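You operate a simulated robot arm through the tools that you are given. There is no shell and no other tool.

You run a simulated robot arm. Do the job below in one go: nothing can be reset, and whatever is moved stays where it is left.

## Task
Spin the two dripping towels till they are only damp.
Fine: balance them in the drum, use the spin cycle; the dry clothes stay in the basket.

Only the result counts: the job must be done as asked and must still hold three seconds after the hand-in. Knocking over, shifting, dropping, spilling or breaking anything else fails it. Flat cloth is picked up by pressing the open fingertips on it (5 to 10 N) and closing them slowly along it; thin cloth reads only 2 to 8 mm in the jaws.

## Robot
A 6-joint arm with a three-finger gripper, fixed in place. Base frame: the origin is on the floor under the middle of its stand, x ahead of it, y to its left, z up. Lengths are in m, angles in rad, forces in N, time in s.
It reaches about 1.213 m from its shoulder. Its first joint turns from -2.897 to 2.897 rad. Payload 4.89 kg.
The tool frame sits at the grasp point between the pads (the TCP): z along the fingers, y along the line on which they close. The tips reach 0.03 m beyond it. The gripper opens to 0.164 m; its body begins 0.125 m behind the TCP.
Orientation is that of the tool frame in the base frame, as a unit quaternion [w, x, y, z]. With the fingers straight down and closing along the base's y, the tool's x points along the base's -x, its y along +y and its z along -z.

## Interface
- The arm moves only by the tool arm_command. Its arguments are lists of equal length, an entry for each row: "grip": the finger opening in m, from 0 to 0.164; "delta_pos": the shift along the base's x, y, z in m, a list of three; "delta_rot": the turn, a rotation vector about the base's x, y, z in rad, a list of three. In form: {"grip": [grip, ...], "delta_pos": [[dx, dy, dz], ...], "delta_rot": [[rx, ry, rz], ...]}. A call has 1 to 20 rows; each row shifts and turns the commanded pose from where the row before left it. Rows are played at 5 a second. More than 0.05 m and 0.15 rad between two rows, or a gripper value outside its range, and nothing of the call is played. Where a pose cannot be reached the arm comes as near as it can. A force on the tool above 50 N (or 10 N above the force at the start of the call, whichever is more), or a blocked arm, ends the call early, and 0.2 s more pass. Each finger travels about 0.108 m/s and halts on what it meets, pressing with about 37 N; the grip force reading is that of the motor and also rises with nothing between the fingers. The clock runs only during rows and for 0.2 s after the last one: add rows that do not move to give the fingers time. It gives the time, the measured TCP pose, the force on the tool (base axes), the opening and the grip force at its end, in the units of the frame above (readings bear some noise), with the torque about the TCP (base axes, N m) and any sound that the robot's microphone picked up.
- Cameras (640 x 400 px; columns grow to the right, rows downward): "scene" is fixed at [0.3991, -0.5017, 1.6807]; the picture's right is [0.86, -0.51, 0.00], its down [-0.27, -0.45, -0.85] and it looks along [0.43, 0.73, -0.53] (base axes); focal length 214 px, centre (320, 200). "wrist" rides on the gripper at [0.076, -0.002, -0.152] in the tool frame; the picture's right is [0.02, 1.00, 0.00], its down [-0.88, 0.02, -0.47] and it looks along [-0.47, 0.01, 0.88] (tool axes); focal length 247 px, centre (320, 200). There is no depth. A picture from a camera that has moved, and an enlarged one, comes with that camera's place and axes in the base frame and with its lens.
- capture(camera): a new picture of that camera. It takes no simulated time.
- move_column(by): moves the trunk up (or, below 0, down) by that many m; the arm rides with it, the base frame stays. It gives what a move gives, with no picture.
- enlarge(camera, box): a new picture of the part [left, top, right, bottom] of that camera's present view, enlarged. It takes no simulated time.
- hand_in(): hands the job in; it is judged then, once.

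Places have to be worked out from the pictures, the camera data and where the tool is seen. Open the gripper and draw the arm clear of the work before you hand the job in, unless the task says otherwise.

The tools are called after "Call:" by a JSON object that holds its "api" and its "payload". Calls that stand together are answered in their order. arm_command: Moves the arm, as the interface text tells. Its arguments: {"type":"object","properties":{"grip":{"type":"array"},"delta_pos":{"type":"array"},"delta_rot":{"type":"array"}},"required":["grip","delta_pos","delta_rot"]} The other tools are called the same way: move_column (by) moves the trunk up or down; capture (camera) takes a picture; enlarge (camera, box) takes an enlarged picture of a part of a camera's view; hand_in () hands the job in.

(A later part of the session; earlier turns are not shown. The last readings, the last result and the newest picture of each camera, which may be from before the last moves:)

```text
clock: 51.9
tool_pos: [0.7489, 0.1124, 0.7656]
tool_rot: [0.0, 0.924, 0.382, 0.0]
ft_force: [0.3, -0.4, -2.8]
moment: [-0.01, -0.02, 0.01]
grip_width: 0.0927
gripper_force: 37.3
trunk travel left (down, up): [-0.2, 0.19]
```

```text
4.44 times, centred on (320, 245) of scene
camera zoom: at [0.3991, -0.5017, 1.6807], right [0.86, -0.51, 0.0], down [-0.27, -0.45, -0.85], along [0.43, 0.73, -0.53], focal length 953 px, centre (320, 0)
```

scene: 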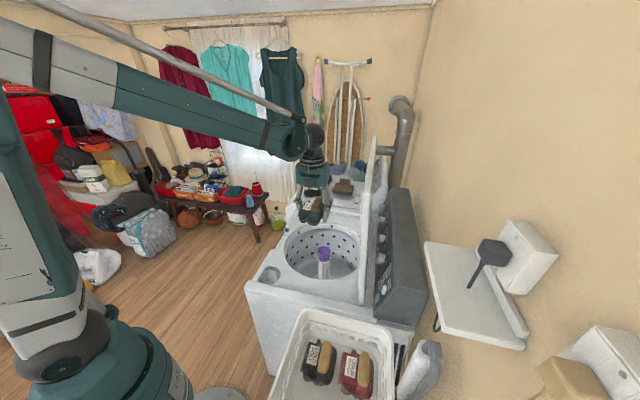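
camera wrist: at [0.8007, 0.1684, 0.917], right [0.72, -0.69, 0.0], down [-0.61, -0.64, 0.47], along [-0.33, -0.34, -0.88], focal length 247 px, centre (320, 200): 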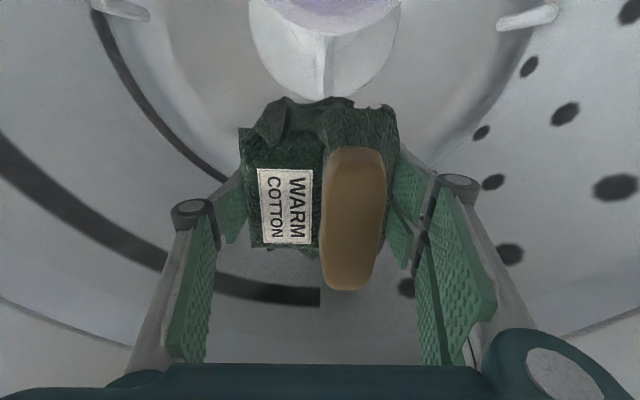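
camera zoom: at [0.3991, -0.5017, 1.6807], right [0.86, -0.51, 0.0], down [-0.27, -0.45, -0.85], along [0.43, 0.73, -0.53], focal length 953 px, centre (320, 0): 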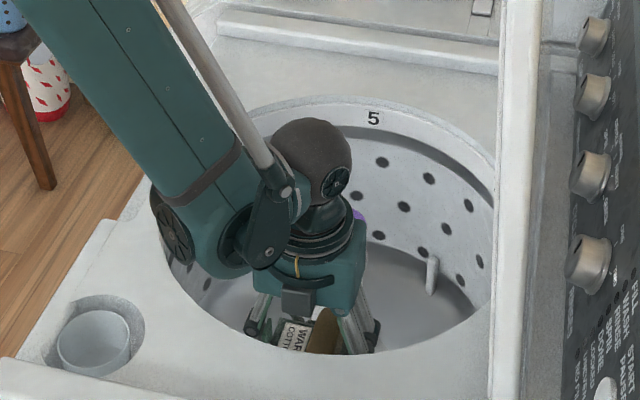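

Everything is clear; the wrist camera is close above the agitator cap, so I go only 1.5 cm further down and release the towel there by opening slowly.

Call:
{"api": "arm_command", "payload": {"grip": [0.06, 0.06, 0.06, 0.095, 0.1, 0.11, 0.12, 0.12, 0.12], "delta_pos": [[0, 0, -0.008], [0, 0, -0.007], [0, 0, 0], [0, 0, 0], [0, 0, 0], [0, 0, 0], [0, 0, 0], [0, 0, 0], [0, 0, 0]], "delta_rot": [[0, 0, 0], [0, 0, 0], [0, 0, 0], [0, 0, 0], [0, 0, 0], [0, 0, 0], [0, 0, 0], [0, 0, 0], [0, 0, 0]]}}

Call:
{"api": "capture", "payload": {"camera": "wrist"}}

```text
clock: 53.9
tool_pos: [0.7495, 0.1124, 0.751]
tool_rot: [0.0, 0.924, 0.382, 0.001]
ft_force: [-0.6, 0.7, -0.6]
moment: [-0.02, 0.01, 0.0]
grip_width: 0.1198
gripper_force: 0.0
trunk travel left (down, up): [-0.2, 0.19]
```

```text
taken
camera wrist: at [0.8007, 0.1685, 0.9024], right [0.72, -0.69, 0.0], down [-0.61, -0.64, 0.47], along [-0.33, -0.34, -0.88], focal length 247 px, centre (320, 200)
```

wrist: 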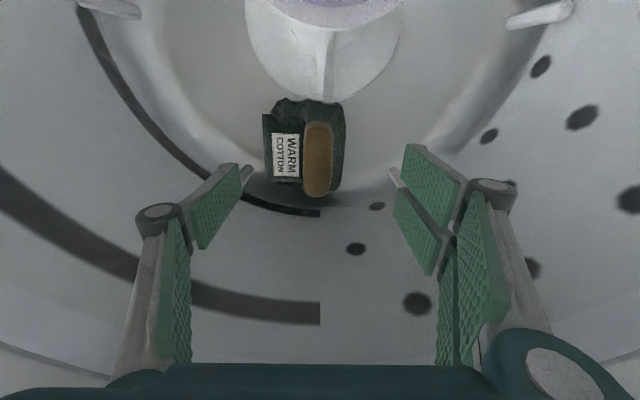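

Weight is gone and the towel lies upright at station 2 (about a=0.60, b=0.43). I raise the arm out of the drum.

Call:
{"api": "arm_command", "payload": {"grip": [0.12, 0.12, 0.12, 0.12, 0.12, 0.12, 0.12, 0.12, 0.12, 0.12, 0.12, 0.12, 0.12], "delta_pos": [[0, 0, 0.02], [0, 0, 0.03], [0, 0, 0.035], [0, 0, 0.035], [0, 0, 0.04], [0, 0, 0.04], [0, 0, 0.04], [0, 0, 0.04], [0, 0, 0.04], [0, 0, 0.04], [0, 0, 0.04], [0, 0, 0.04], [0, 0, 0]], "delta_rot": [[0, 0, 0], [0, 0, 0], [0, 0, 0], [0, 0, 0], [0, 0, 0], [0, 0, 0], [0, 0, 0], [0, 0, 0], [0, 0, 0], [0, 0, 0], [0, 0, 0], [0, 0, 0], [0, 0, 0]]}}

Call:
{"api": "capture", "payload": {"camera": "wrist"}}

Call:
{"api": "capture", "payload": {"camera": "scene"}}

```text
clock: 56.7
tool_pos: [0.7487, 0.1131, 1.1907]
tool_rot: [0.0, 0.924, 0.383, 0.0]
ft_force: [-0.1, -0.7, -0.1]
moment: [0.02, -0.07, 0.01]
grip_width: 0.1202
gripper_force: 0.0
trunk travel left (down, up): [-0.2, 0.19]
```

```text
taken
camera wrist: at [0.8001, 0.168, 1.3433], right [0.72, -0.69, 0.0], down [-0.61, -0.64, 0.47], along [-0.33, -0.34, -0.88], focal length 247 px, centre (320, 200)
```

wrist: 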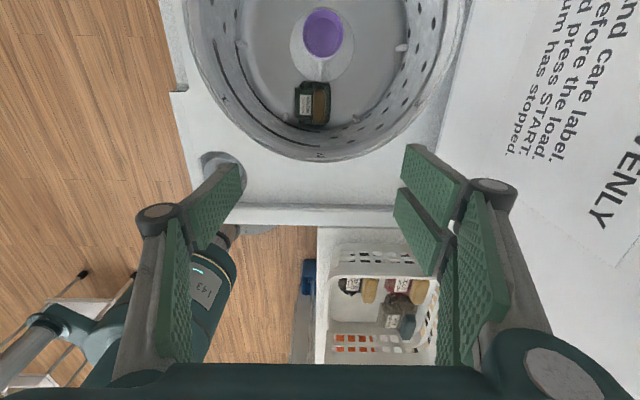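

```text
taken
```

scene: 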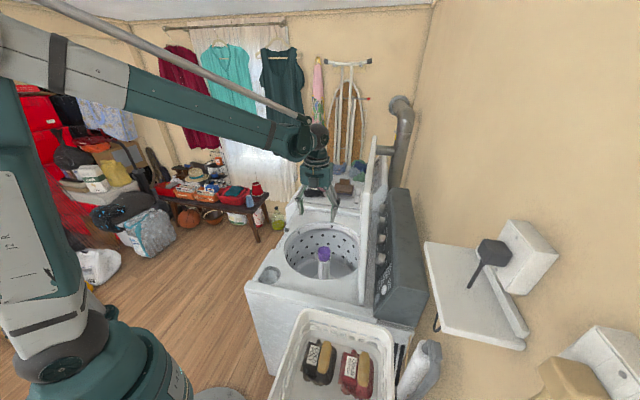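

Towel 1 is in at station 2. I move back above the basket over HOT, at (0.537, -0.410, 1.15).

Call:
{"api": "arm_command", "payload": {"grip": [0.12, 0.12, 0.12, 0.12, 0.12, 0.12, 0.12, 0.12, 0.12, 0.12, 0.12, 0.12, 0.12, 0.12], "delta_pos": [[-0.01625, -0.04025, 0], [-0.01625, -0.04025, 0], [-0.01625, -0.04025, 0], [-0.01625, -0.04025, 0], [-0.01625, -0.04025, 0], [-0.01625, -0.04025, 0], [-0.01625, -0.04025, 0], [-0.01625, -0.04025, 0], [-0.01625, -0.04025, 0], [-0.01625, -0.04025, -0.005], [-0.01625, -0.04025, -0.01], [-0.01625, -0.04025, -0.01], [-0.01625, -0.04025, -0.015], [0, 0, 0]], "delta_rot": [[0, 0, 0], [0, 0, 0], [0, 0, 0], [0, 0, 0], [0, 0, 0], [0, 0, 0], [0, 0, 0], [0, 0, 0], [0, 0, 0], [0, 0, 0], [0, 0, 0], [0, 0, 0], [0, 0, 0], [0, 0, 0]]}}

Call:
{"api": "capture", "payload": {"camera": "wrist"}}

Call:
{"api": "enlarge", "payload": {"camera": "wrist", "box": [200, 40, 440, 220]}}

Call:
{"api": "capture", "payload": {"camera": "scene"}}

```text
clock: 59.7
tool_pos: [0.5368, -0.41, 1.1492]
tool_rot: [0.0, 0.924, 0.383, 0.001]
ft_force: [0.0, -1.0, 0.0]
moment: [0.07, 0.02, 0.02]
grip_width: 0.12
gripper_force: 0.0
trunk travel left (down, up): [-0.2, 0.19]
```

```text
taken
camera wrist: at [0.5898, -0.3554, 1.3011], right [0.72, -0.69, 0.0], down [-0.61, -0.64, 0.47], along [-0.33, -0.34, -0.88], focal length 247 px, centre (320, 200)
```

wrist: 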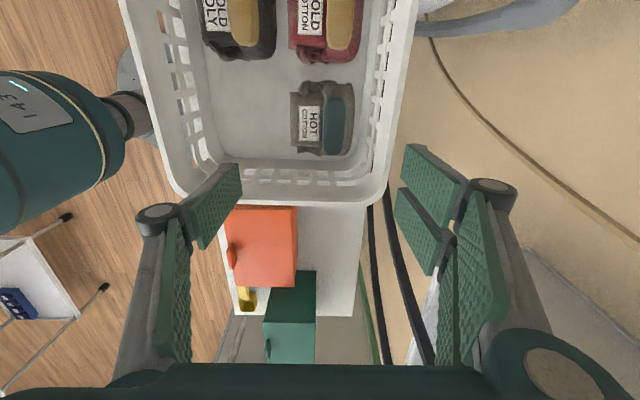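

```text
2.22 times, centred on (320, 130) of wrist
camera zoom: at [0.5898, -0.3554, 1.3011], right [0.72, -0.69, 0.0], down [-0.61, -0.64, 0.47], along [-0.33, -0.34, -0.88], focal length 549 px, centre (320, 356)
```

zoom: 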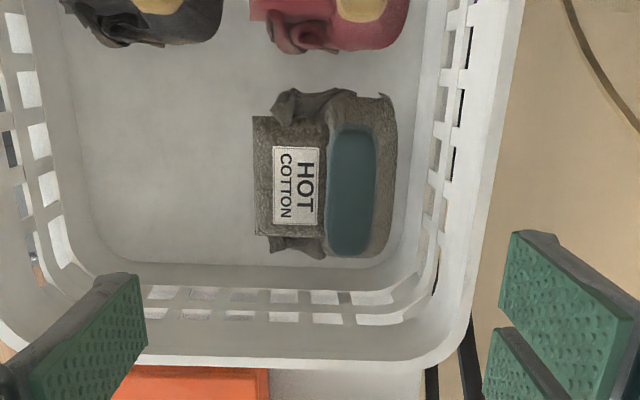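

```text
taken
```

scene: 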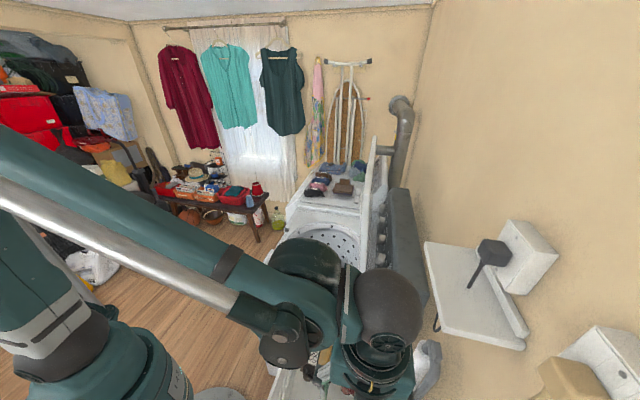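

HOT now spans b≈0.623–0.724 with the right wall foot at ≈0.745, too tight for the knuckles on that side, while the left side is free. I straddle its ridge lightly (opening 0.065, just above the body) and will nudge the towel toward −b before gripping it.

Call:
{"api": "arm_command", "payload": {"grip": [0.1, 0.065, 0.065, 0.065, 0.065, 0.065, 0.065, 0.065], "delta_pos": [[0.008, -0.008, -0.03], [0.0079, -0.0079, -0.04], [0, 0, -0.04], [0, 0, -0.04], [0, 0, -0.03], [0, 0, -0.015], [0, 0, -0.01], [0, 0, 0]], "delta_rot": [[0, 0, 0], [0, 0, 0], [0, 0, 0], [0, 0, 0], [0, 0, 0], [0, 0, 0], [0, 0, 0], [0, 0, 0]]}}

Call:
{"api": "capture", "payload": {"camera": "wrist"}}

Call:
{"api": "enlarge", "payload": {"camera": "wrist", "box": [220, 80, 440, 280]}}

```text
clock: 61.5
tool_pos: [0.5536, -0.4259, 0.9441]
tool_rot: [0.001, 0.924, 0.382, 0.0]
ft_force: [0.1, -0.5, 0.5]
moment: [-0.04, 0.02, -0.01]
grip_width: 0.0649
gripper_force: 0.0
trunk travel left (down, up): [-0.2, 0.19]
```

```text
taken
camera wrist: at [0.606, -0.3703, 1.0964], right [0.72, -0.69, 0.0], down [-0.61, -0.64, 0.47], along [-0.33, -0.34, -0.88], focal length 247 px, centre (320, 200)
```

wrist: 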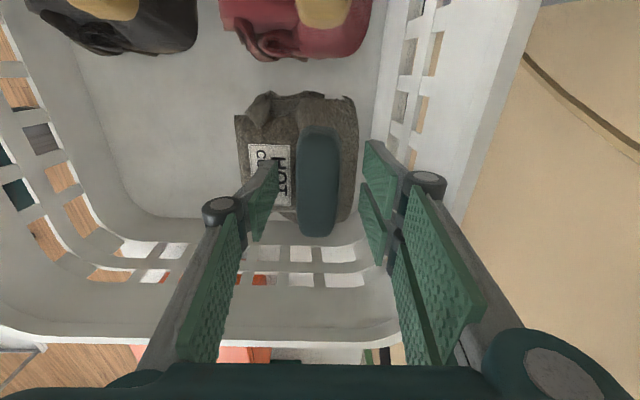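

```text
2.00 times, centred on (330, 180) of wrist
camera zoom: at [0.606, -0.3703, 1.0964], right [0.72, -0.69, 0.0], down [-0.61, -0.64, 0.47], along [-0.33, -0.34, -0.88], focal length 494 px, centre (300, 240)
```

zoom: 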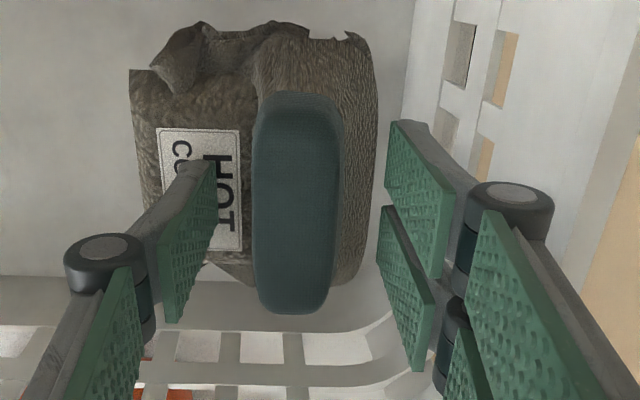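

The right fingers are just at the towel's right edge, but the knuckles would meet the wall lower down. I tilt the tool 0.2 rad so the fingertips lean toward +b (knuckles inward), widen to 0.115 and shift so the right fingers can slip down beside the towel.

Call:
{"api": "arm_command", "payload": {"grip": [0.065, 0.09, 0.115, 0.115, 0.115, 0.115], "delta_pos": [[0, 0, 0.03], [-0.009, 0.009, 0], [-0.0087, 0.0087, 0], [0, 0, -0.02], [0, 0, -0.015], [0, 0, 0]], "delta_rot": [[0, 0, 0], [-0.0707, -0.0707, 0], [-0.0707, -0.0707, 0], [0, 0, 0], [0, 0, 0], [0, 0, 0]]}}

Call:
{"api": "capture", "payload": {"camera": "wrist"}}

Call:
{"api": "enlarge", "payload": {"camera": "wrist", "box": [220, 60, 440, 260]}}

```text
clock: 62.9
tool_pos: [0.5365, -0.4082, 0.9397]
tool_rot: [0.092, 0.919, 0.38, 0.037]
ft_force: [0.6, -0.2, 0.0]
moment: [0.05, 0.04, 0.02]
grip_width: 0.115
gripper_force: 0.1
trunk travel left (down, up): [-0.2, 0.19]
```

```text
taken
camera wrist: at [0.5674, -0.3311, 1.0882], right [0.71, -0.68, 0.2], down [-0.68, -0.57, 0.47], along [-0.2, -0.46, -0.86], focal length 247 px, centre (320, 200)
```

wrist: 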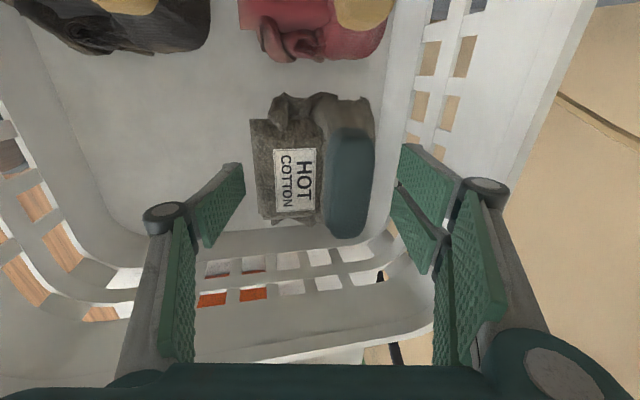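

```text
2.00 times, centred on (330, 160) of wrist
camera zoom: at [0.5674, -0.3311, 1.0882], right [0.71, -0.68, 0.2], down [-0.68, -0.57, 0.47], along [-0.2, -0.46, -0.86], focal length 494 px, centre (300, 280)
```

zoom: 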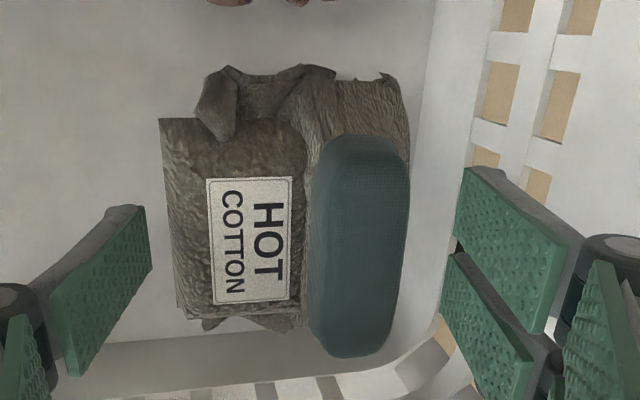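

By calculation the tilted right fingertips (b≈0.728) will slip between HOT (edge 0.723) and the wall (0.747). I lower 4 cm in small steps.

Call:
{"api": "arm_command", "payload": {"grip": [0.115, 0.115, 0.115, 0.115, 0.115], "delta_pos": [[0, 0, -0.01], [0, 0, -0.01], [0, 0, -0.01], [0, 0, -0.008], [0, 0, 0]], "delta_rot": [[0, 0, 0], [0, 0, 0], [0, 0, 0], [0, 0, 0], [0, 0, 0]]}}

Call:
{"api": "enlarge", "payload": {"camera": "wrist", "box": [220, 60, 440, 260]}}

```text
clock: 64.1
tool_pos: [0.536, -0.4074, 0.9036]
tool_rot: [0.091, 0.919, 0.381, 0.038]
ft_force: [1.0, -0.8, 0.7]
moment: [-0.01, 0.01, 0.01]
grip_width: 0.1152
gripper_force: 0.0
trunk travel left (down, up): [-0.2, 0.19]
```

```text
2.00 times, centred on (330, 160) of wrist
camera zoom: at [0.5668, -0.3306, 1.0507], right [0.71, -0.68, 0.2], down [-0.68, -0.57, 0.47], along [-0.2, -0.46, -0.86], focal length 494 px, centre (300, 280)
```

zoom: 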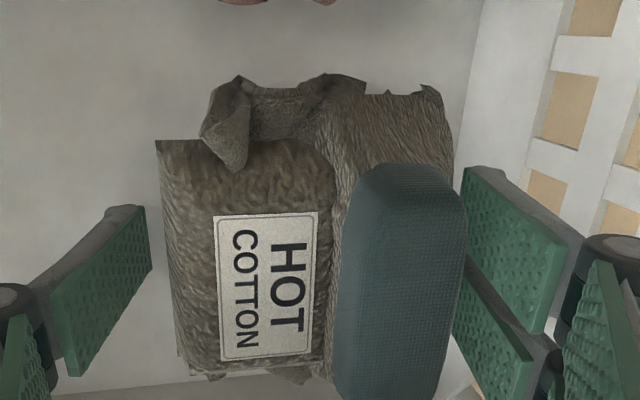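

The right fingers are beside the towel without contact. I nudge it 2.5 cm toward −b with them.

Call:
{"api": "arm_command", "payload": {"grip": [0.115, 0.115, 0.115, 0.115, 0.115, 0.115], "delta_pos": [[-0.0035, 0.0035, 0], [-0.0035, 0.0035, 0], [-0.0035, 0.0035, 0], [-0.0035, 0.0035, 0], [-0.0035, 0.0035, 0], [0, 0, 0]], "delta_rot": [[0, 0, 0], [0, 0, 0], [0, 0, 0], [0, 0, 0], [0, 0, 0], [0, 0, 0]]}}

Call:
{"api": "capture", "payload": {"camera": "wrist"}}

```text
clock: 65.5
tool_pos: [0.5179, -0.3911, 0.9024]
tool_rot: [0.092, 0.919, 0.381, 0.038]
ft_force: [-0.1, 0.9, -1.4]
moment: [-0.01, -0.01, -0.01]
grip_width: 0.1152
gripper_force: 0.1
trunk travel left (down, up): [-0.2, 0.19]
```

```text
taken
camera wrist: at [0.5492, -0.313, 1.0508], right [0.71, -0.68, 0.2], down [-0.68, -0.57, 0.47], along [-0.2, -0.46, -0.86], focal length 247 px, centre (320, 200)
```

wrist: 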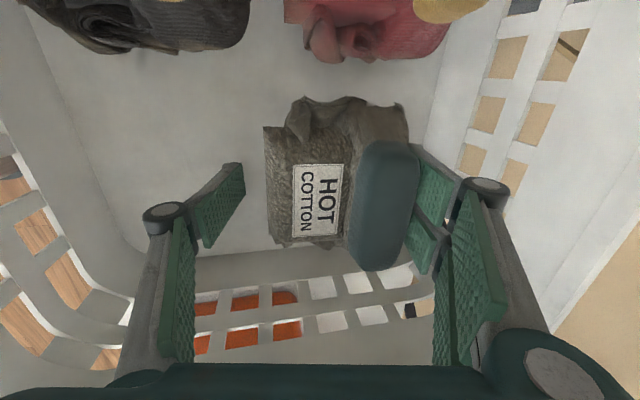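

HOT moved along with the fingers. I rise, undo the tilt, and look again for the upright grasp.

Call:
{"api": "arm_command", "payload": {"grip": [0.115, 0.115, 0.115, 0.108, 0.108], "delta_pos": [[0.002, -0.002, 0.03], [0.002, -0.002, 0.035], [0.002, -0.002, 0.02], [0.0014, -0.0014, 0], [0, 0, 0]], "delta_rot": [[0, 0, 0], [0.0707, 0.0707, 0], [0.0707, 0.0707, 0], [0, 0, 0], [0, 0, 0]]}}

Call:
{"api": "capture", "payload": {"camera": "wrist"}}

Call:
{"api": "enlarge", "payload": {"camera": "wrist", "box": [220, 60, 440, 240]}}

```text
clock: 66.7
tool_pos: [0.5267, -0.3984, 0.9872]
tool_rot: [-0.002, 0.924, 0.383, 0.0]
ft_force: [-0.1, 0.0, -0.4]
moment: [0.03, 0.04, 0.0]
grip_width: 0.1082
gripper_force: 0.0
trunk travel left (down, up): [-0.2, 0.19]
```

```text
taken
camera wrist: at [0.578, -0.3426, 1.1388], right [0.72, -0.69, 0.0], down [-0.61, -0.64, 0.47], along [-0.33, -0.34, -0.88], focal length 247 px, centre (320, 200)
```

wrist: 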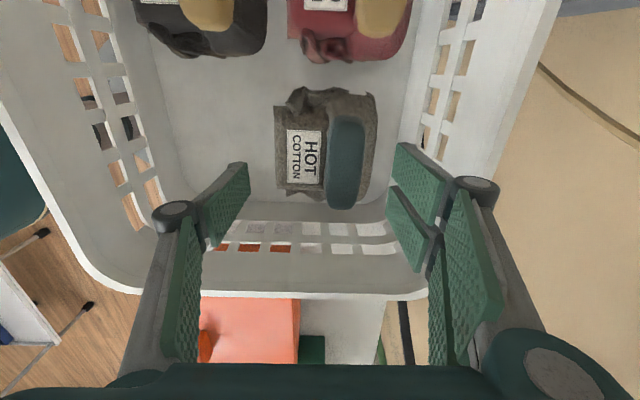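

```text
2.22 times, centred on (330, 150) of wrist
camera zoom: at [0.578, -0.3426, 1.1388], right [0.72, -0.69, 0.0], down [-0.61, -0.64, 0.47], along [-0.33, -0.34, -0.88], focal length 549 px, centre (298, 311)
```

zoom: 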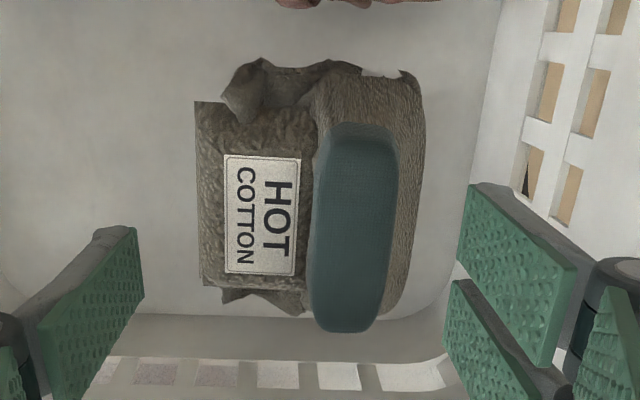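

HOT now spans b≈0.609–0.708 with room on both sides. I centre on it, descend to z=0.90 with opening 0.106.

Call:
{"api": "arm_command", "payload": {"grip": [0.106, 0.106, 0.106, 0.106, 0.106, 0.106, 0.106], "delta_pos": [[0.0042, -0.0014, -0.02], [0, 0, -0.02], [0, 0, -0.02], [0, 0, -0.015], [0, 0, -0.007], [0, 0, -0.005], [0, 0, 0]], "delta_rot": [[0, 0, 0], [0, 0, 0], [0, 0, 0], [0, 0, 0], [0, 0, 0], [0, 0, 0], [0, 0, 0]]}}

Call:
{"api": "enlarge", "payload": {"camera": "wrist", "box": [200, 60, 440, 280]}}

```text
clock: 68.3
tool_pos: [0.5296, -0.3978, 0.8992]
tool_rot: [0.001, 0.924, 0.382, -0.001]
ft_force: [0.7, -0.2, -0.1]
moment: [-0.02, 0.04, 0.0]
grip_width: 0.1059
gripper_force: 0.1
trunk travel left (down, up): [-0.2, 0.19]
```

```text
1.82 times, centred on (320, 170) of wrist
camera zoom: at [0.582, -0.3433, 1.0517], right [0.72, -0.69, 0.0], down [-0.61, -0.64, 0.47], along [-0.33, -0.34, -0.88], focal length 449 px, centre (320, 254)
```

zoom: 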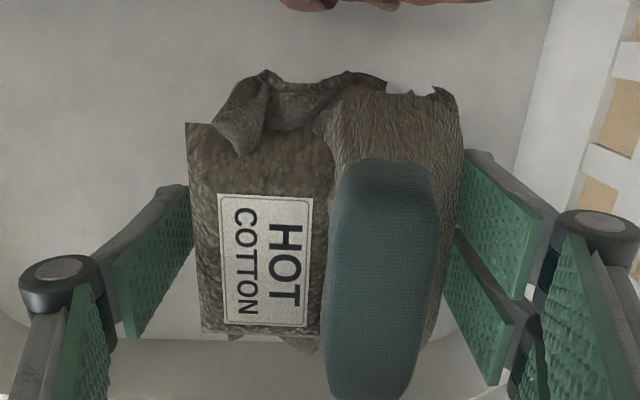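

Clean straddle with no contact. I lower 6 mm to z≈0.893 and close slowly.

Call:
{"api": "arm_command", "payload": {"grip": [0.106, 0.106, 0.1, 0.095, 0.09, 0.08, 0.07, 0.06, 0.06], "delta_pos": [[0, 0, -0.006], [0, 0, 0], [0, 0, 0], [0, 0, 0], [0, 0, 0], [0, 0, 0], [0, 0, 0], [0, 0, 0], [0, 0, 0]], "delta_rot": [[0, 0, 0], [0, 0, 0], [0, 0, 0], [0, 0, 0], [0, 0, 0], [0, 0, 0], [0, 0, 0], [0, 0, 0], [0, 0, 0]]}}

Call:
{"api": "arm_command", "payload": {"grip": [0.06, 0.06], "delta_pos": [[0, 0, 0.004], [0, 0, 0]], "delta_rot": [[0, 0, 0], [0, 0, 0]]}}

Call:
{"api": "arm_command", "payload": {"grip": [0.06, 0.06, 0.06], "delta_pos": [[0, 0, 0.004], [0, 0, 0.004], [0, 0, 0]], "delta_rot": [[0, 0, 0], [0, 0, 0], [0, 0, 0]]}}

```text
clock: 70.3
tool_pos: [0.5296, -0.3979, 0.8935]
tool_rot: [0.0, 0.924, 0.382, 0.001]
ft_force: [0.2, 0.5, 4.8]
moment: [0.09, -0.04, -0.16]
grip_width: 0.0934
gripper_force: 37.2
trunk travel left (down, up): [-0.2, 0.19]
```

```text
clock: 70.9
tool_pos: [0.5306, -0.3985, 0.8981]
tool_rot: [0.0, 0.924, 0.383, 0.0]
ft_force: [0.3, -0.5, -2.4]
moment: [0.04, 0.0, -0.03]
grip_width: 0.0934
gripper_force: 36.5
trunk travel left (down, up): [-0.2, 0.19]
```

```text
clock: 71.7
tool_pos: [0.531, -0.3993, 0.9065]
tool_rot: [0.0, 0.924, 0.383, 0.0]
ft_force: [0.3, 0.4, -1.8]
moment: [-0.01, 0.04, 0.02]
grip_width: 0.0934
gripper_force: 36.9
trunk travel left (down, up): [-0.2, 0.19]
```

HOT is held (0.0934 m, load about 2.2 N). I lift it slowly to z≈1.2.

Call:
{"api": "arm_command", "payload": {"grip": [0.06, 0.06, 0.06, 0.06, 0.06, 0.06, 0.06, 0.06, 0.06, 0.06, 0.06, 0.06, 0.06, 0.06, 0.06, 0.06, 0.06, 0.06], "delta_pos": [[0, 0, 0.006], [0, 0, 0.008], [0, 0, 0.01], [0, 0, 0.015], [0, 0, 0.02], [0, 0, 0.02], [0, 0, 0.02], [0, 0, 0.02], [0, 0, 0.02], [0, 0, 0.02], [0, 0, 0.02], [0, 0, 0.02], [0, 0, 0.02], [0, 0, 0.02], [0, 0, 0.02], [0, 0, 0.02], [0, 0, 0.014], [0, 0, 0]], "delta_rot": [[0, 0, 0], [0, 0, 0], [0, 0, 0], [0, 0, 0], [0, 0, 0], [0, 0, 0], [0, 0, 0], [0, 0, 0], [0, 0, 0], [0, 0, 0], [0, 0, 0], [0, 0, 0], [0, 0, 0], [0, 0, 0], [0, 0, 0], [0, 0, 0], [0, 0, 0], [0, 0, 0]]}}

Call:
{"api": "capture", "payload": {"camera": "wrist"}}

Call:
{"api": "capture", "payload": {"camera": "scene"}}

```text
clock: 75.5
tool_pos: [0.5298, -0.4, 1.1995]
tool_rot: [0.0, 0.924, 0.382, 0.0]
ft_force: [-0.2, 0.9, -2.1]
moment: [-0.01, -0.01, 0.03]
grip_width: 0.0934
gripper_force: 36.6
trunk travel left (down, up): [-0.2, 0.19]
```

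```text
taken
camera wrist: at [0.5821, -0.3433, 1.3515], right [0.72, -0.69, 0.0], down [-0.61, -0.64, 0.47], along [-0.33, -0.34, -0.88], focal length 247 px, centre (320, 200)
```

wrist: 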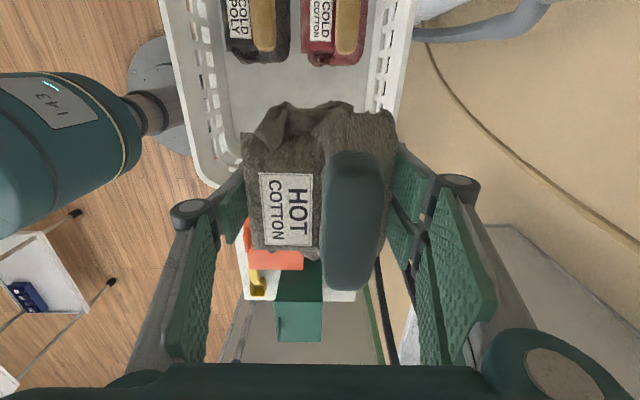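

```text
taken
```

scene: 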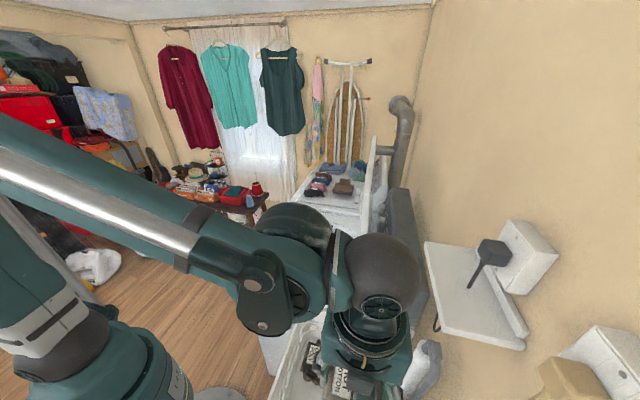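

HOT is safely up. For station 5 (opposite side, TCP ≈(0.909, 0.277)) I carry it first away from the lid, then along the drum, while turning it by +180° so the camera will face the drum centre.

Call:
{"api": "arm_command", "payload": {"grip": [0.06, 0.06, 0.06, 0.06, 0.06, 0.06, 0.06, 0.06, 0.06, 0.06, 0.06, 0.06, 0.06, 0.06, 0.06, 0.06, 0.06, 0.06, 0.06, 0.06], "delta_pos": [[0.0032, 0.0374, 0], [0.0032, 0.0374, 0], [0.0032, 0.0374, 0], [0.0032, 0.0374, 0], [0.0032, 0.0374, 0], [0.0032, 0.0374, 0], [0.0032, 0.0374, 0], [0.0032, 0.0374, 0], [0.0032, 0.0374, 0], [0.0319, 0.0309, 0], [0.0319, 0.0309, 0], [0.0319, 0.0309, 0], [0.0319, 0.0309, 0], [0.0319, 0.0309, 0], [0.0319, 0.0309, 0], [0.0319, 0.0309, 0], [0.0319, 0.0309, 0], [0.0319, 0.0309, 0], [0.0319, 0.0309, 0], [0.0319, 0.0309, 0]], "delta_rot": [[0, 0, 0.1495], [0, 0, 0.1495], [0, 0, 0.1495], [0, 0, 0.1495], [0, 0, 0.1495], [0, 0, 0.1495], [0, 0, 0.1495], [0, 0, 0.1495], [0, 0, 0.1495], [0, 0, 0.1495], [0, 0, 0.1495], [0, 0, 0.1495], [0, 0, 0.1495], [0, 0, 0.1495], [0, 0, 0.1495], [0, 0, 0.1495], [0, 0, 0.1495], [0, 0, 0.1495], [0, 0, 0.1495], [0, 0, 0.1495]]}}

Call:
{"api": "arm_command", "payload": {"grip": [0.06, 0.06, 0.06], "delta_pos": [[0, 0, 0], [0, 0, 0], [0, 0, 0]], "delta_rot": [[0, 0, 0.0758], [0, 0, 0.0758], [0, 0, 0]]}}

Call:
{"api": "capture", "payload": {"camera": "wrist"}}

Call:
{"api": "capture", "payload": {"camera": "scene"}}

```text
clock: 79.7
tool_pos: [0.9099, 0.2766, 1.1986]
tool_rot: [0.0, -0.313, 0.95, 0.0]
ft_force: [-0.9, -1.6, -2.3]
moment: [0.19, -0.09, 0.03]
grip_width: 0.0932
gripper_force: 37.5
trunk travel left (down, up): [-0.2, 0.19]
```

```text
clock: 80.5
tool_pos: [0.9094, 0.277, 1.1992]
tool_rot: [0.0, -0.384, 0.923, 0.0]
ft_force: [-0.8, -0.3, -2.1]
moment: [0.01, 0.0, -0.03]
grip_width: 0.0933
gripper_force: 36.9
trunk travel left (down, up): [-0.2, 0.19]
```

```text
taken
camera wrist: at [0.8565, 0.2224, 1.3507], right [-0.72, 0.69, 0.0], down [0.61, 0.64, 0.47], along [0.33, 0.34, -0.88], focal length 247 px, centre (320, 200)
```

wrist: 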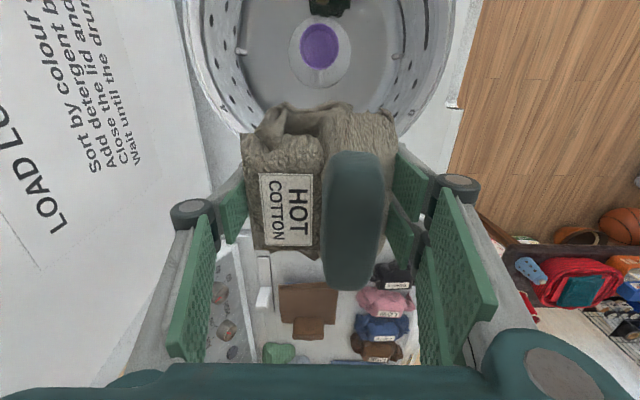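

```text
taken
```

scene: 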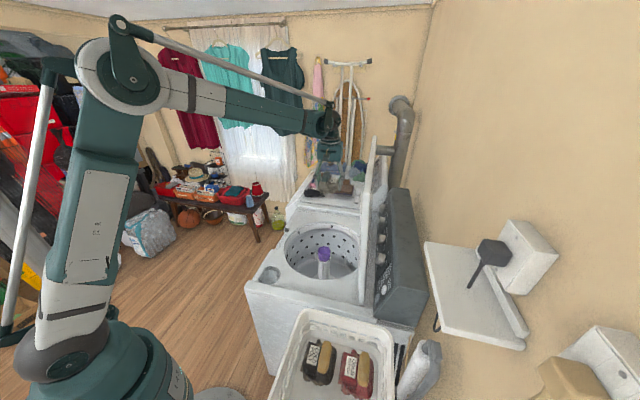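

The drum axis appears exactly in line (a≈0.727, b≈0.448). I lower HOT into the far half of the drum, first to z=0.90.

Call:
{"api": "arm_command", "payload": {"grip": [0.06, 0.06, 0.06, 0.06, 0.06, 0.06, 0.06, 0.06, 0.06, 0.06, 0.06, 0.06], "delta_pos": [[0, 0, -0.03], [0, 0, -0.03], [0, 0, -0.03], [0, 0, -0.03], [0, 0, -0.03], [0, 0, -0.03], [0, 0, -0.03], [0, 0, -0.025], [0, 0, -0.025], [0, 0, -0.02], [0, 0, -0.02], [0, 0, 0]], "delta_rot": [[0, 0, 0], [0, 0, 0], [0, 0, 0], [0, 0, 0], [0, 0, 0], [0, 0, 0], [0, 0, 0], [0, 0, 0], [0, 0, 0], [0, 0, 0], [0, 0, 0], [0, 0, 0]]}}

Call:
{"api": "capture", "payload": {"camera": "wrist"}}

Call:
{"api": "enlarge", "payload": {"camera": "scene", "box": [240, 120, 400, 290]}}

```text
clock: 83.1
tool_pos: [0.9104, 0.2779, 0.8995]
tool_rot: [-0.001, -0.384, 0.924, 0.0]
ft_force: [0.2, 0.2, -2.5]
moment: [-0.02, 0.04, 0.0]
grip_width: 0.0931
gripper_force: 36.8
trunk travel left (down, up): [-0.2, 0.19]
```

```text
taken
camera wrist: at [0.8562, 0.2235, 1.0509], right [-0.72, 0.69, 0.0], down [0.61, 0.64, 0.47], along [0.33, 0.34, -0.88], focal length 247 px, centre (320, 200)
```

wrist: 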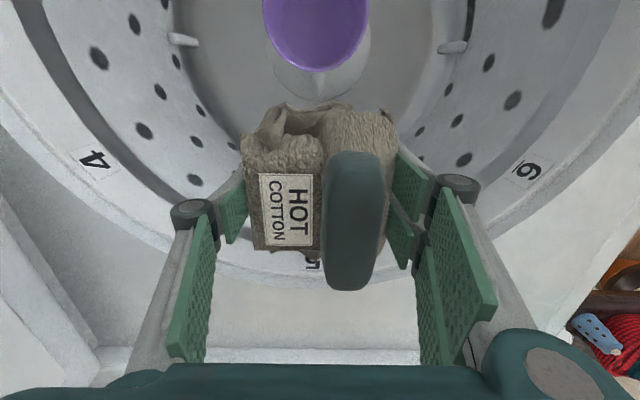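

```text
2.35 times, centred on (320, 205) of scene
camera zoom: at [0.3991, -0.5017, 1.6807], right [0.86, -0.51, 0.0], down [-0.27, -0.45, -0.85], along [0.43, 0.73, -0.53], focal length 505 px, centre (320, 188)
```

zoom: 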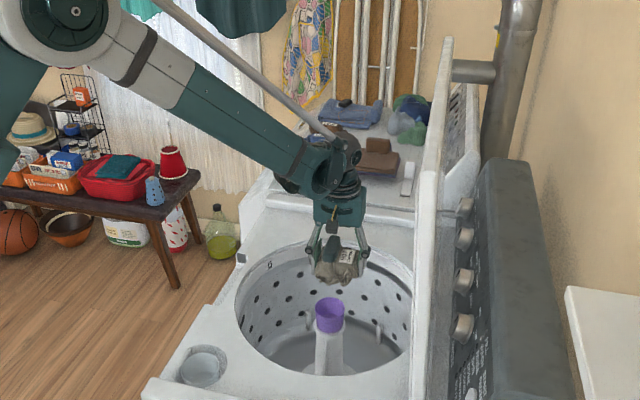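

Numbers 4 and 6 flank the towel and 5 is straight behind. I lower it to the same release height as the first.

Call:
{"api": "arm_command", "payload": {"grip": [0.06, 0.06, 0.06, 0.06, 0.06, 0.06, 0.06, 0.06], "delta_pos": [[0, 0, -0.02], [0, 0, -0.02], [0, 0, -0.02], [0, 0, -0.02], [0, 0, -0.02], [0, 0, -0.015], [0, 0, -0.01], [0, 0, 0]], "delta_rot": [[0, 0, 0], [0, 0, 0], [0, 0, 0], [0, 0, 0], [0, 0, 0], [0, 0, 0], [0, 0, 0], [0, 0, 0]]}}

Call:
{"api": "capture", "payload": {"camera": "wrist"}}

Call:
{"api": "enlarge", "payload": {"camera": "scene", "box": [260, 140, 400, 290]}}

```text
clock: 84.9
tool_pos: [0.9094, 0.2768, 0.7742]
tool_rot: [0.0, -0.383, 0.924, 0.0]
ft_force: [0.5, 0.0, -1.9]
moment: [0.0, 0.02, -0.03]
grip_width: 0.0929
gripper_force: 37.1
trunk travel left (down, up): [-0.2, 0.19]
```

```text
taken
camera wrist: at [0.856, 0.2229, 0.9259], right [-0.72, 0.69, 0.0], down [0.61, 0.64, 0.47], along [0.33, 0.34, -0.88], focal length 247 px, centre (320, 200)
```

wrist: 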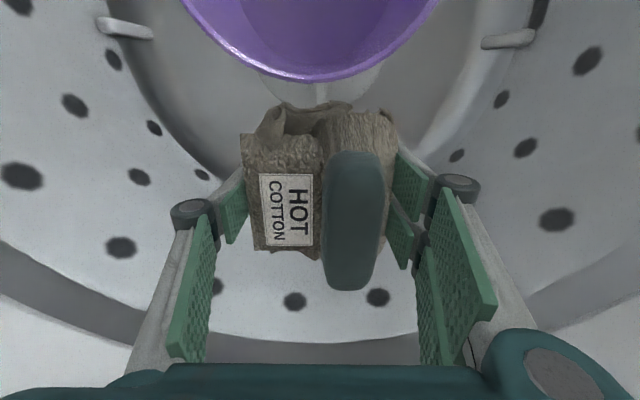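

```text
2.67 times, centred on (330, 215) of scene
camera zoom: at [0.3991, -0.5017, 1.6807], right [0.86, -0.51, 0.0], down [-0.27, -0.45, -0.85], along [0.43, 0.73, -0.53], focal length 572 px, centre (293, 160)
```

zoom: 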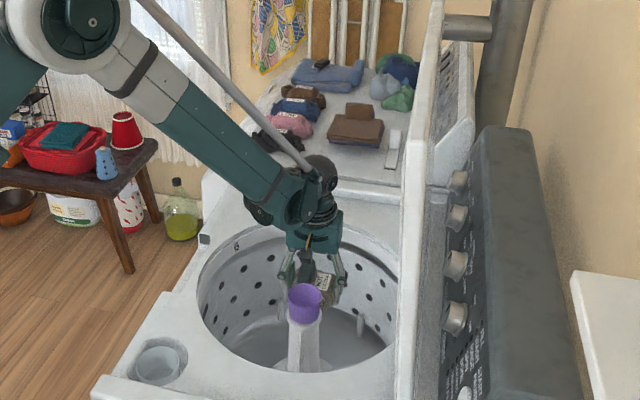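

The camera housing is close above the agitator cap here, so I go down just 1 cm more and release.

Call:
{"api": "arm_command", "payload": {"grip": [0.06, 0.06, 0.095, 0.1, 0.11, 0.12, 0.12, 0.12], "delta_pos": [[0, 0, -0.01], [0, 0, 0], [0, 0, 0], [0, 0, 0], [0, 0, 0], [0, 0, 0], [0, 0, 0], [0, 0, 0]], "delta_rot": [[0, 0, 0], [0, 0, 0], [0, 0, 0], [0, 0, 0], [0, 0, 0], [0, 0, 0], [0, 0, 0], [0, 0, 0]]}}

Call:
{"api": "capture", "payload": {"camera": "wrist"}}

```text
clock: 86.7
tool_pos: [0.9092, 0.2777, 0.7639]
tool_rot: [0.001, -0.384, 0.923, 0.0]
ft_force: [-1.3, 0.1, -0.3]
moment: [0.0, -0.01, -0.01]
grip_width: 0.1202
gripper_force: 0.1
trunk travel left (down, up): [-0.2, 0.19]
```

```text
taken
camera wrist: at [0.856, 0.2227, 0.9157], right [-0.72, 0.69, 0.0], down [0.61, 0.64, 0.47], along [0.33, 0.34, -0.88], focal length 247 px, centre (320, 200)
```

wrist: 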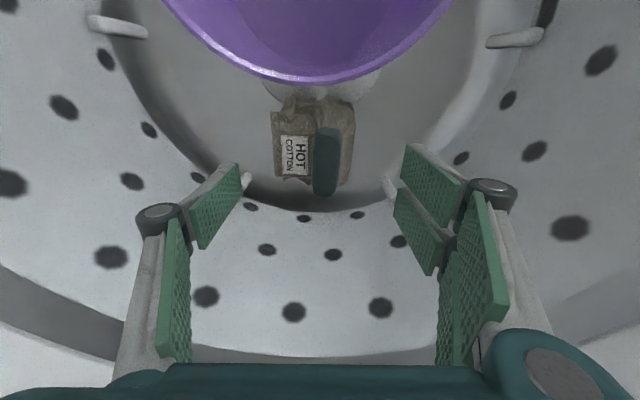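

HOT landed upright at station 5. I raise the arm and check both towels from above.

Call:
{"api": "arm_command", "payload": {"grip": [0.12, 0.12, 0.12, 0.12, 0.12, 0.12, 0.12, 0.12, 0.12, 0.12, 0.12, 0.12, 0.12, 0.12, 0.12], "delta_pos": [[0, 0, 0.02], [0, 0, 0.03], [0, 0, 0.035], [0, 0, 0.035], [0, 0, 0.04], [0, 0, 0.04], [0, 0, 0.04], [0, 0, 0.04], [0, 0, 0.04], [-0.03, -0.03, 0.02], [-0.03, -0.03, 0.02], [-0.03, -0.03, 0.02], [-0.03, -0.03, 0.02], [-0.03, -0.03, 0.02], [0, 0, 0]], "delta_rot": [[0, 0, 0], [0, 0, 0], [0, 0, 0], [0, 0, 0], [0, 0, 0], [0, 0, 0], [0, 0, 0], [0, 0, 0], [0, 0, 0], [0, 0, 0], [0, 0, 0], [0, 0, 0], [0, 0, 0], [0, 0, 0], [0, 0, 0]]}}

Call:
{"api": "capture", "payload": {"camera": "wrist"}}

Call:
{"api": "capture", "payload": {"camera": "scene"}}

```text
clock: 89.9
tool_pos: [0.7586, 0.127, 1.1861]
tool_rot: [0.001, -0.383, 0.924, 0.0]
ft_force: [-0.1, 0.3, 0.0]
moment: [0.08, -0.15, 0.0]
grip_width: 0.1201
gripper_force: 0.0
trunk travel left (down, up): [-0.2, 0.19]
```

```text
taken
camera wrist: at [0.7055, 0.072, 1.3367], right [-0.72, 0.69, 0.0], down [0.61, 0.64, 0.47], along [0.33, 0.34, -0.88], focal length 247 px, centre (320, 200)
```

wrist: 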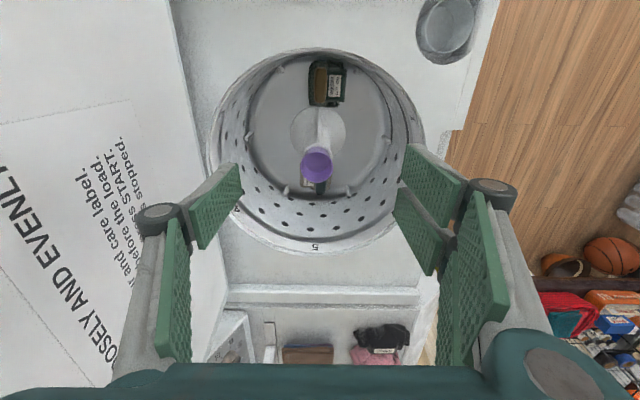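

```text
taken
```

scene: 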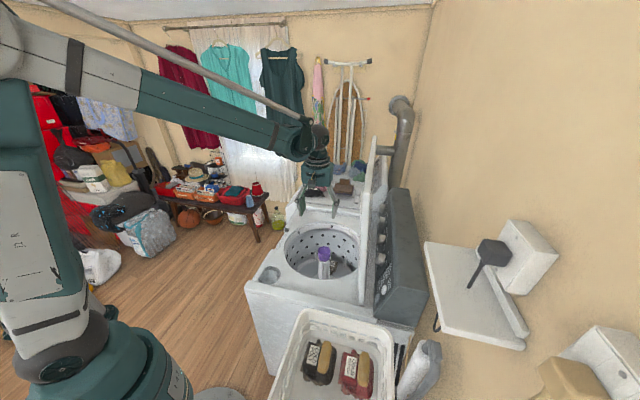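

Call:
{"api": "enlarge", "payload": {"camera": "wrist", "box": [210, 40, 430, 260]}}

Call:
{"api": "enlarge", "payload": {"camera": "scene", "box": [350, 130, 440, 340]}}

Call:
{"api": "enlarge", "payload": {"camera": "scene", "box": [240, 260, 440, 400]}}

```text
1.82 times, centred on (320, 150) of wrist
camera zoom: at [0.7055, 0.072, 1.3367], right [-0.72, 0.69, 0.0], down [0.61, 0.64, 0.47], along [0.33, 0.34, -0.88], focal length 449 px, centre (320, 291)
```

zoom: 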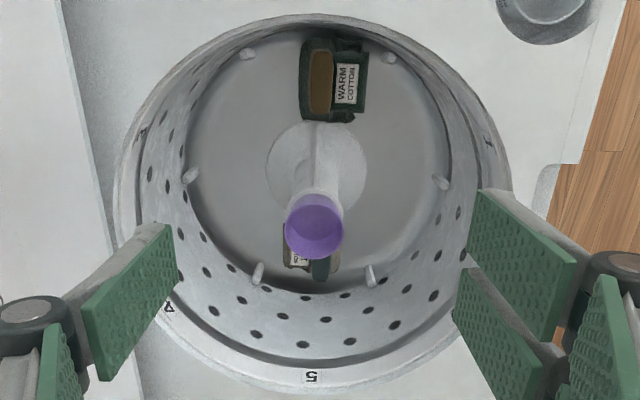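

```text
1.90 times, centred on (395, 235) of scene
camera zoom: at [0.3991, -0.5017, 1.6807], right [0.86, -0.51, 0.0], down [-0.27, -0.45, -0.85], along [0.43, 0.73, -0.53], focal length 408 px, centre (177, 133)
```

zoom: 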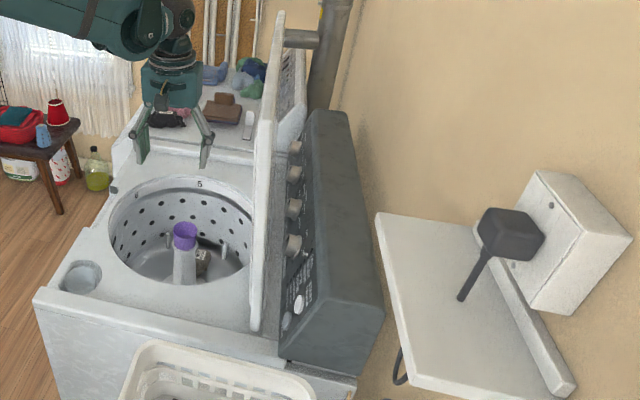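

```text
2.86 times, centred on (340, 330) of scene
camera zoom: at [0.3991, -0.5017, 1.6807], right [0.86, -0.51, 0.0], down [-0.27, -0.45, -0.85], along [0.43, 0.73, -0.53], focal length 613 px, centre (263, -171)
```

zoom: 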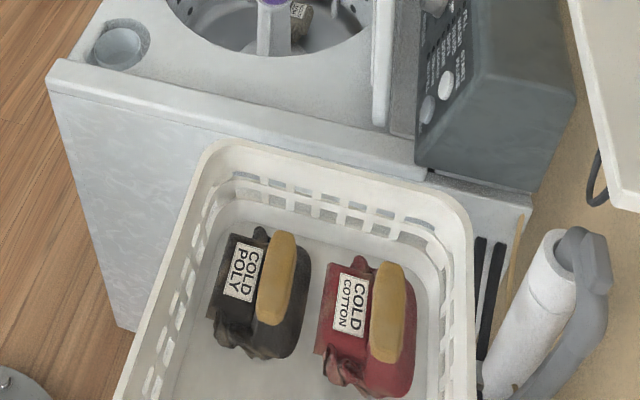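

Both towels lie opposite each other and the basket hasn't moved. Next I study the control panel and the lid edge from the scene camera.

Call:
{"api": "enlarge", "payload": {"camera": "scene", "box": [360, 200, 430, 260]}}

Call:
{"api": "enlarge", "payload": {"camera": "scene", "box": [360, 250, 430, 330]}}

Call:
{"api": "enlarge", "payload": {"camera": "wrist", "box": [0, 100, 240, 380]}}

```text
6.67 times, centred on (395, 230) of scene
camera zoom: at [0.3991, -0.5017, 1.6807], right [0.86, -0.51, 0.0], down [-0.27, -0.45, -0.85], along [0.43, 0.73, -0.53], focal length 1430 px, centre (-180, 0)
```

zoom: 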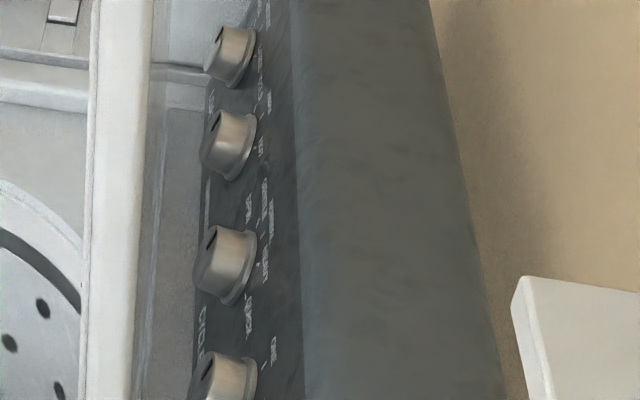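

```text
5.00 times, centred on (395, 290) of scene
camera zoom: at [0.3991, -0.5017, 1.6807], right [0.86, -0.51, 0.0], down [-0.27, -0.45, -0.85], along [0.43, 0.73, -0.53], focal length 1072 px, centre (-55, -250)
```

zoom: 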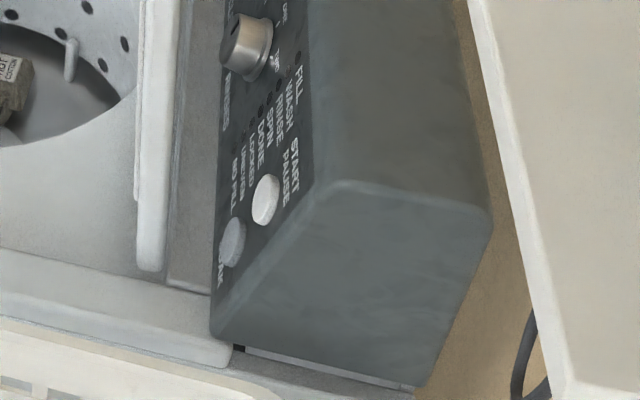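

```text
1.43 times, centred on (120, 240) of wrist
camera zoom: at [0.7055, 0.072, 1.3367], right [-0.72, 0.69, 0.0], down [0.61, 0.64, 0.47], along [0.33, 0.34, -0.88], focal length 353 px, centre (606, 143)
```

zoom: 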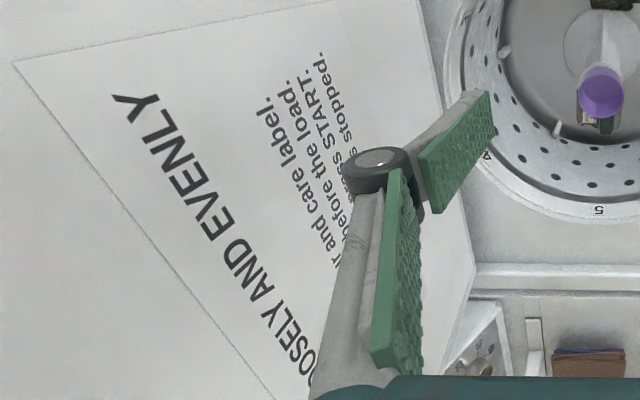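

Both towels are in place; now the lid has to be closed. I look closely at the lid's edge to judge its angle and height.

Call:
{"api": "enlarge", "payload": {"camera": "scene", "box": [340, 120, 420, 220]}}

Call:
{"api": "enlarge", "payload": {"camera": "scene", "box": [340, 210, 420, 310]}}

```text
4.00 times, centred on (380, 170) of scene
camera zoom: at [0.3991, -0.5017, 1.6807], right [0.86, -0.51, 0.0], down [-0.27, -0.45, -0.85], along [0.43, 0.73, -0.53], focal length 858 px, centre (80, 320)
```

zoom: 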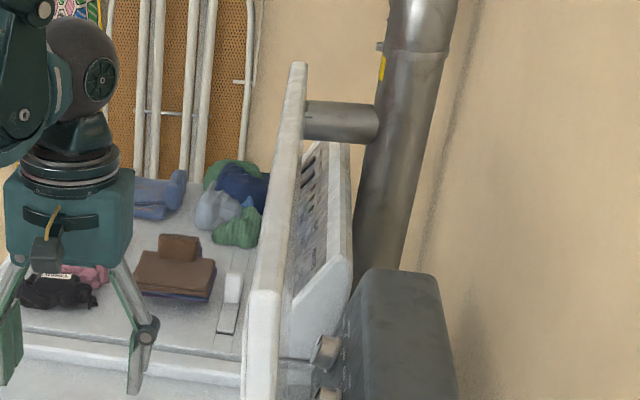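

```text
4.00 times, centred on (380, 260) of scene
camera zoom: at [0.3991, -0.5017, 1.6807], right [0.86, -0.51, 0.0], down [-0.27, -0.45, -0.85], along [0.43, 0.73, -0.53], focal length 858 px, centre (80, -40)
```

zoom: 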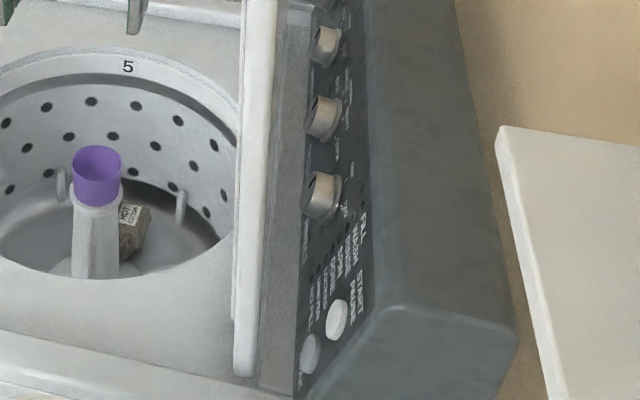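

The lid stands about vertical: top edge at b≈0.633, z≈1.40, hinge near z≈0.93, spanning a≈0.43–1.0; the panel behind tops at z≈1.07. I close the gripper, raise it above the lid and move it over to behind the lid (b≈0.75, a≈0.6).

Call:
{"api": "arm_command", "payload": {"grip": [0.08, 0.04, 0.01, 0.01, 0.01, 0.01, 0.01, 0.01, 0.01], "delta_pos": [[0, 0, 0.046], [0, 0, 0.046], [0, 0, 0.046], [0, 0, 0.046], [0, 0, 0.046], [0, 0, 0.046], [0, 0, 0.046], [0, 0, 0.046], [0, 0, 0]], "delta_rot": [[0, 0, 0], [0, 0, 0], [0, 0, 0], [0, 0, 0], [0, 0, 0], [0, 0, 0], [0, 0, 0], [0, 0, 0], [0, 0, 0]]}}

Call:
{"api": "capture", "payload": {"camera": "wrist"}}

Call:
{"api": "capture", "payload": {"camera": "scene"}}

```text
clock: 91.9
tool_pos: [0.7587, 0.1277, 1.5533]
tool_rot: [-0.001, -0.383, 0.924, 0.0]
ft_force: [-0.2, -0.1, -1.2]
moment: [0.04, -0.02, -0.01]
grip_width: 0.0101
gripper_force: 0.1
trunk travel left (down, up): [-0.2, 0.19]
```

```text
taken
camera wrist: at [0.7059, 0.0729, 1.7052], right [-0.72, 0.69, 0.0], down [0.61, 0.64, 0.47], along [0.33, 0.34, -0.88], focal length 247 px, centre (320, 200)
```

wrist: 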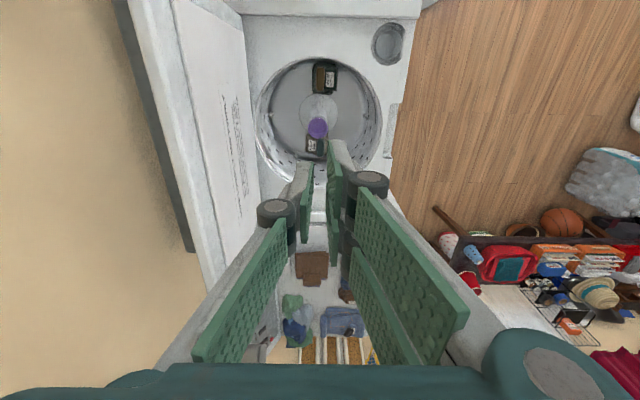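

```text
taken
```

scene: 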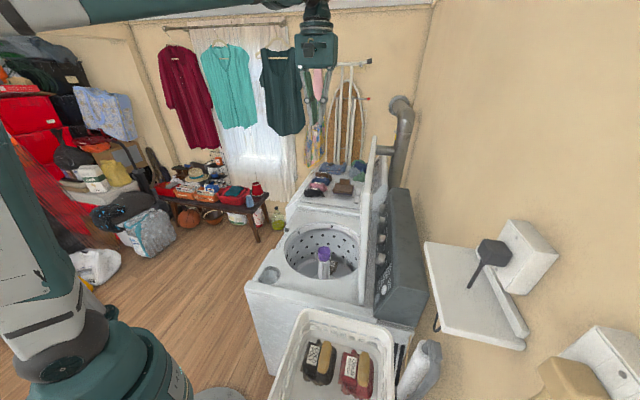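

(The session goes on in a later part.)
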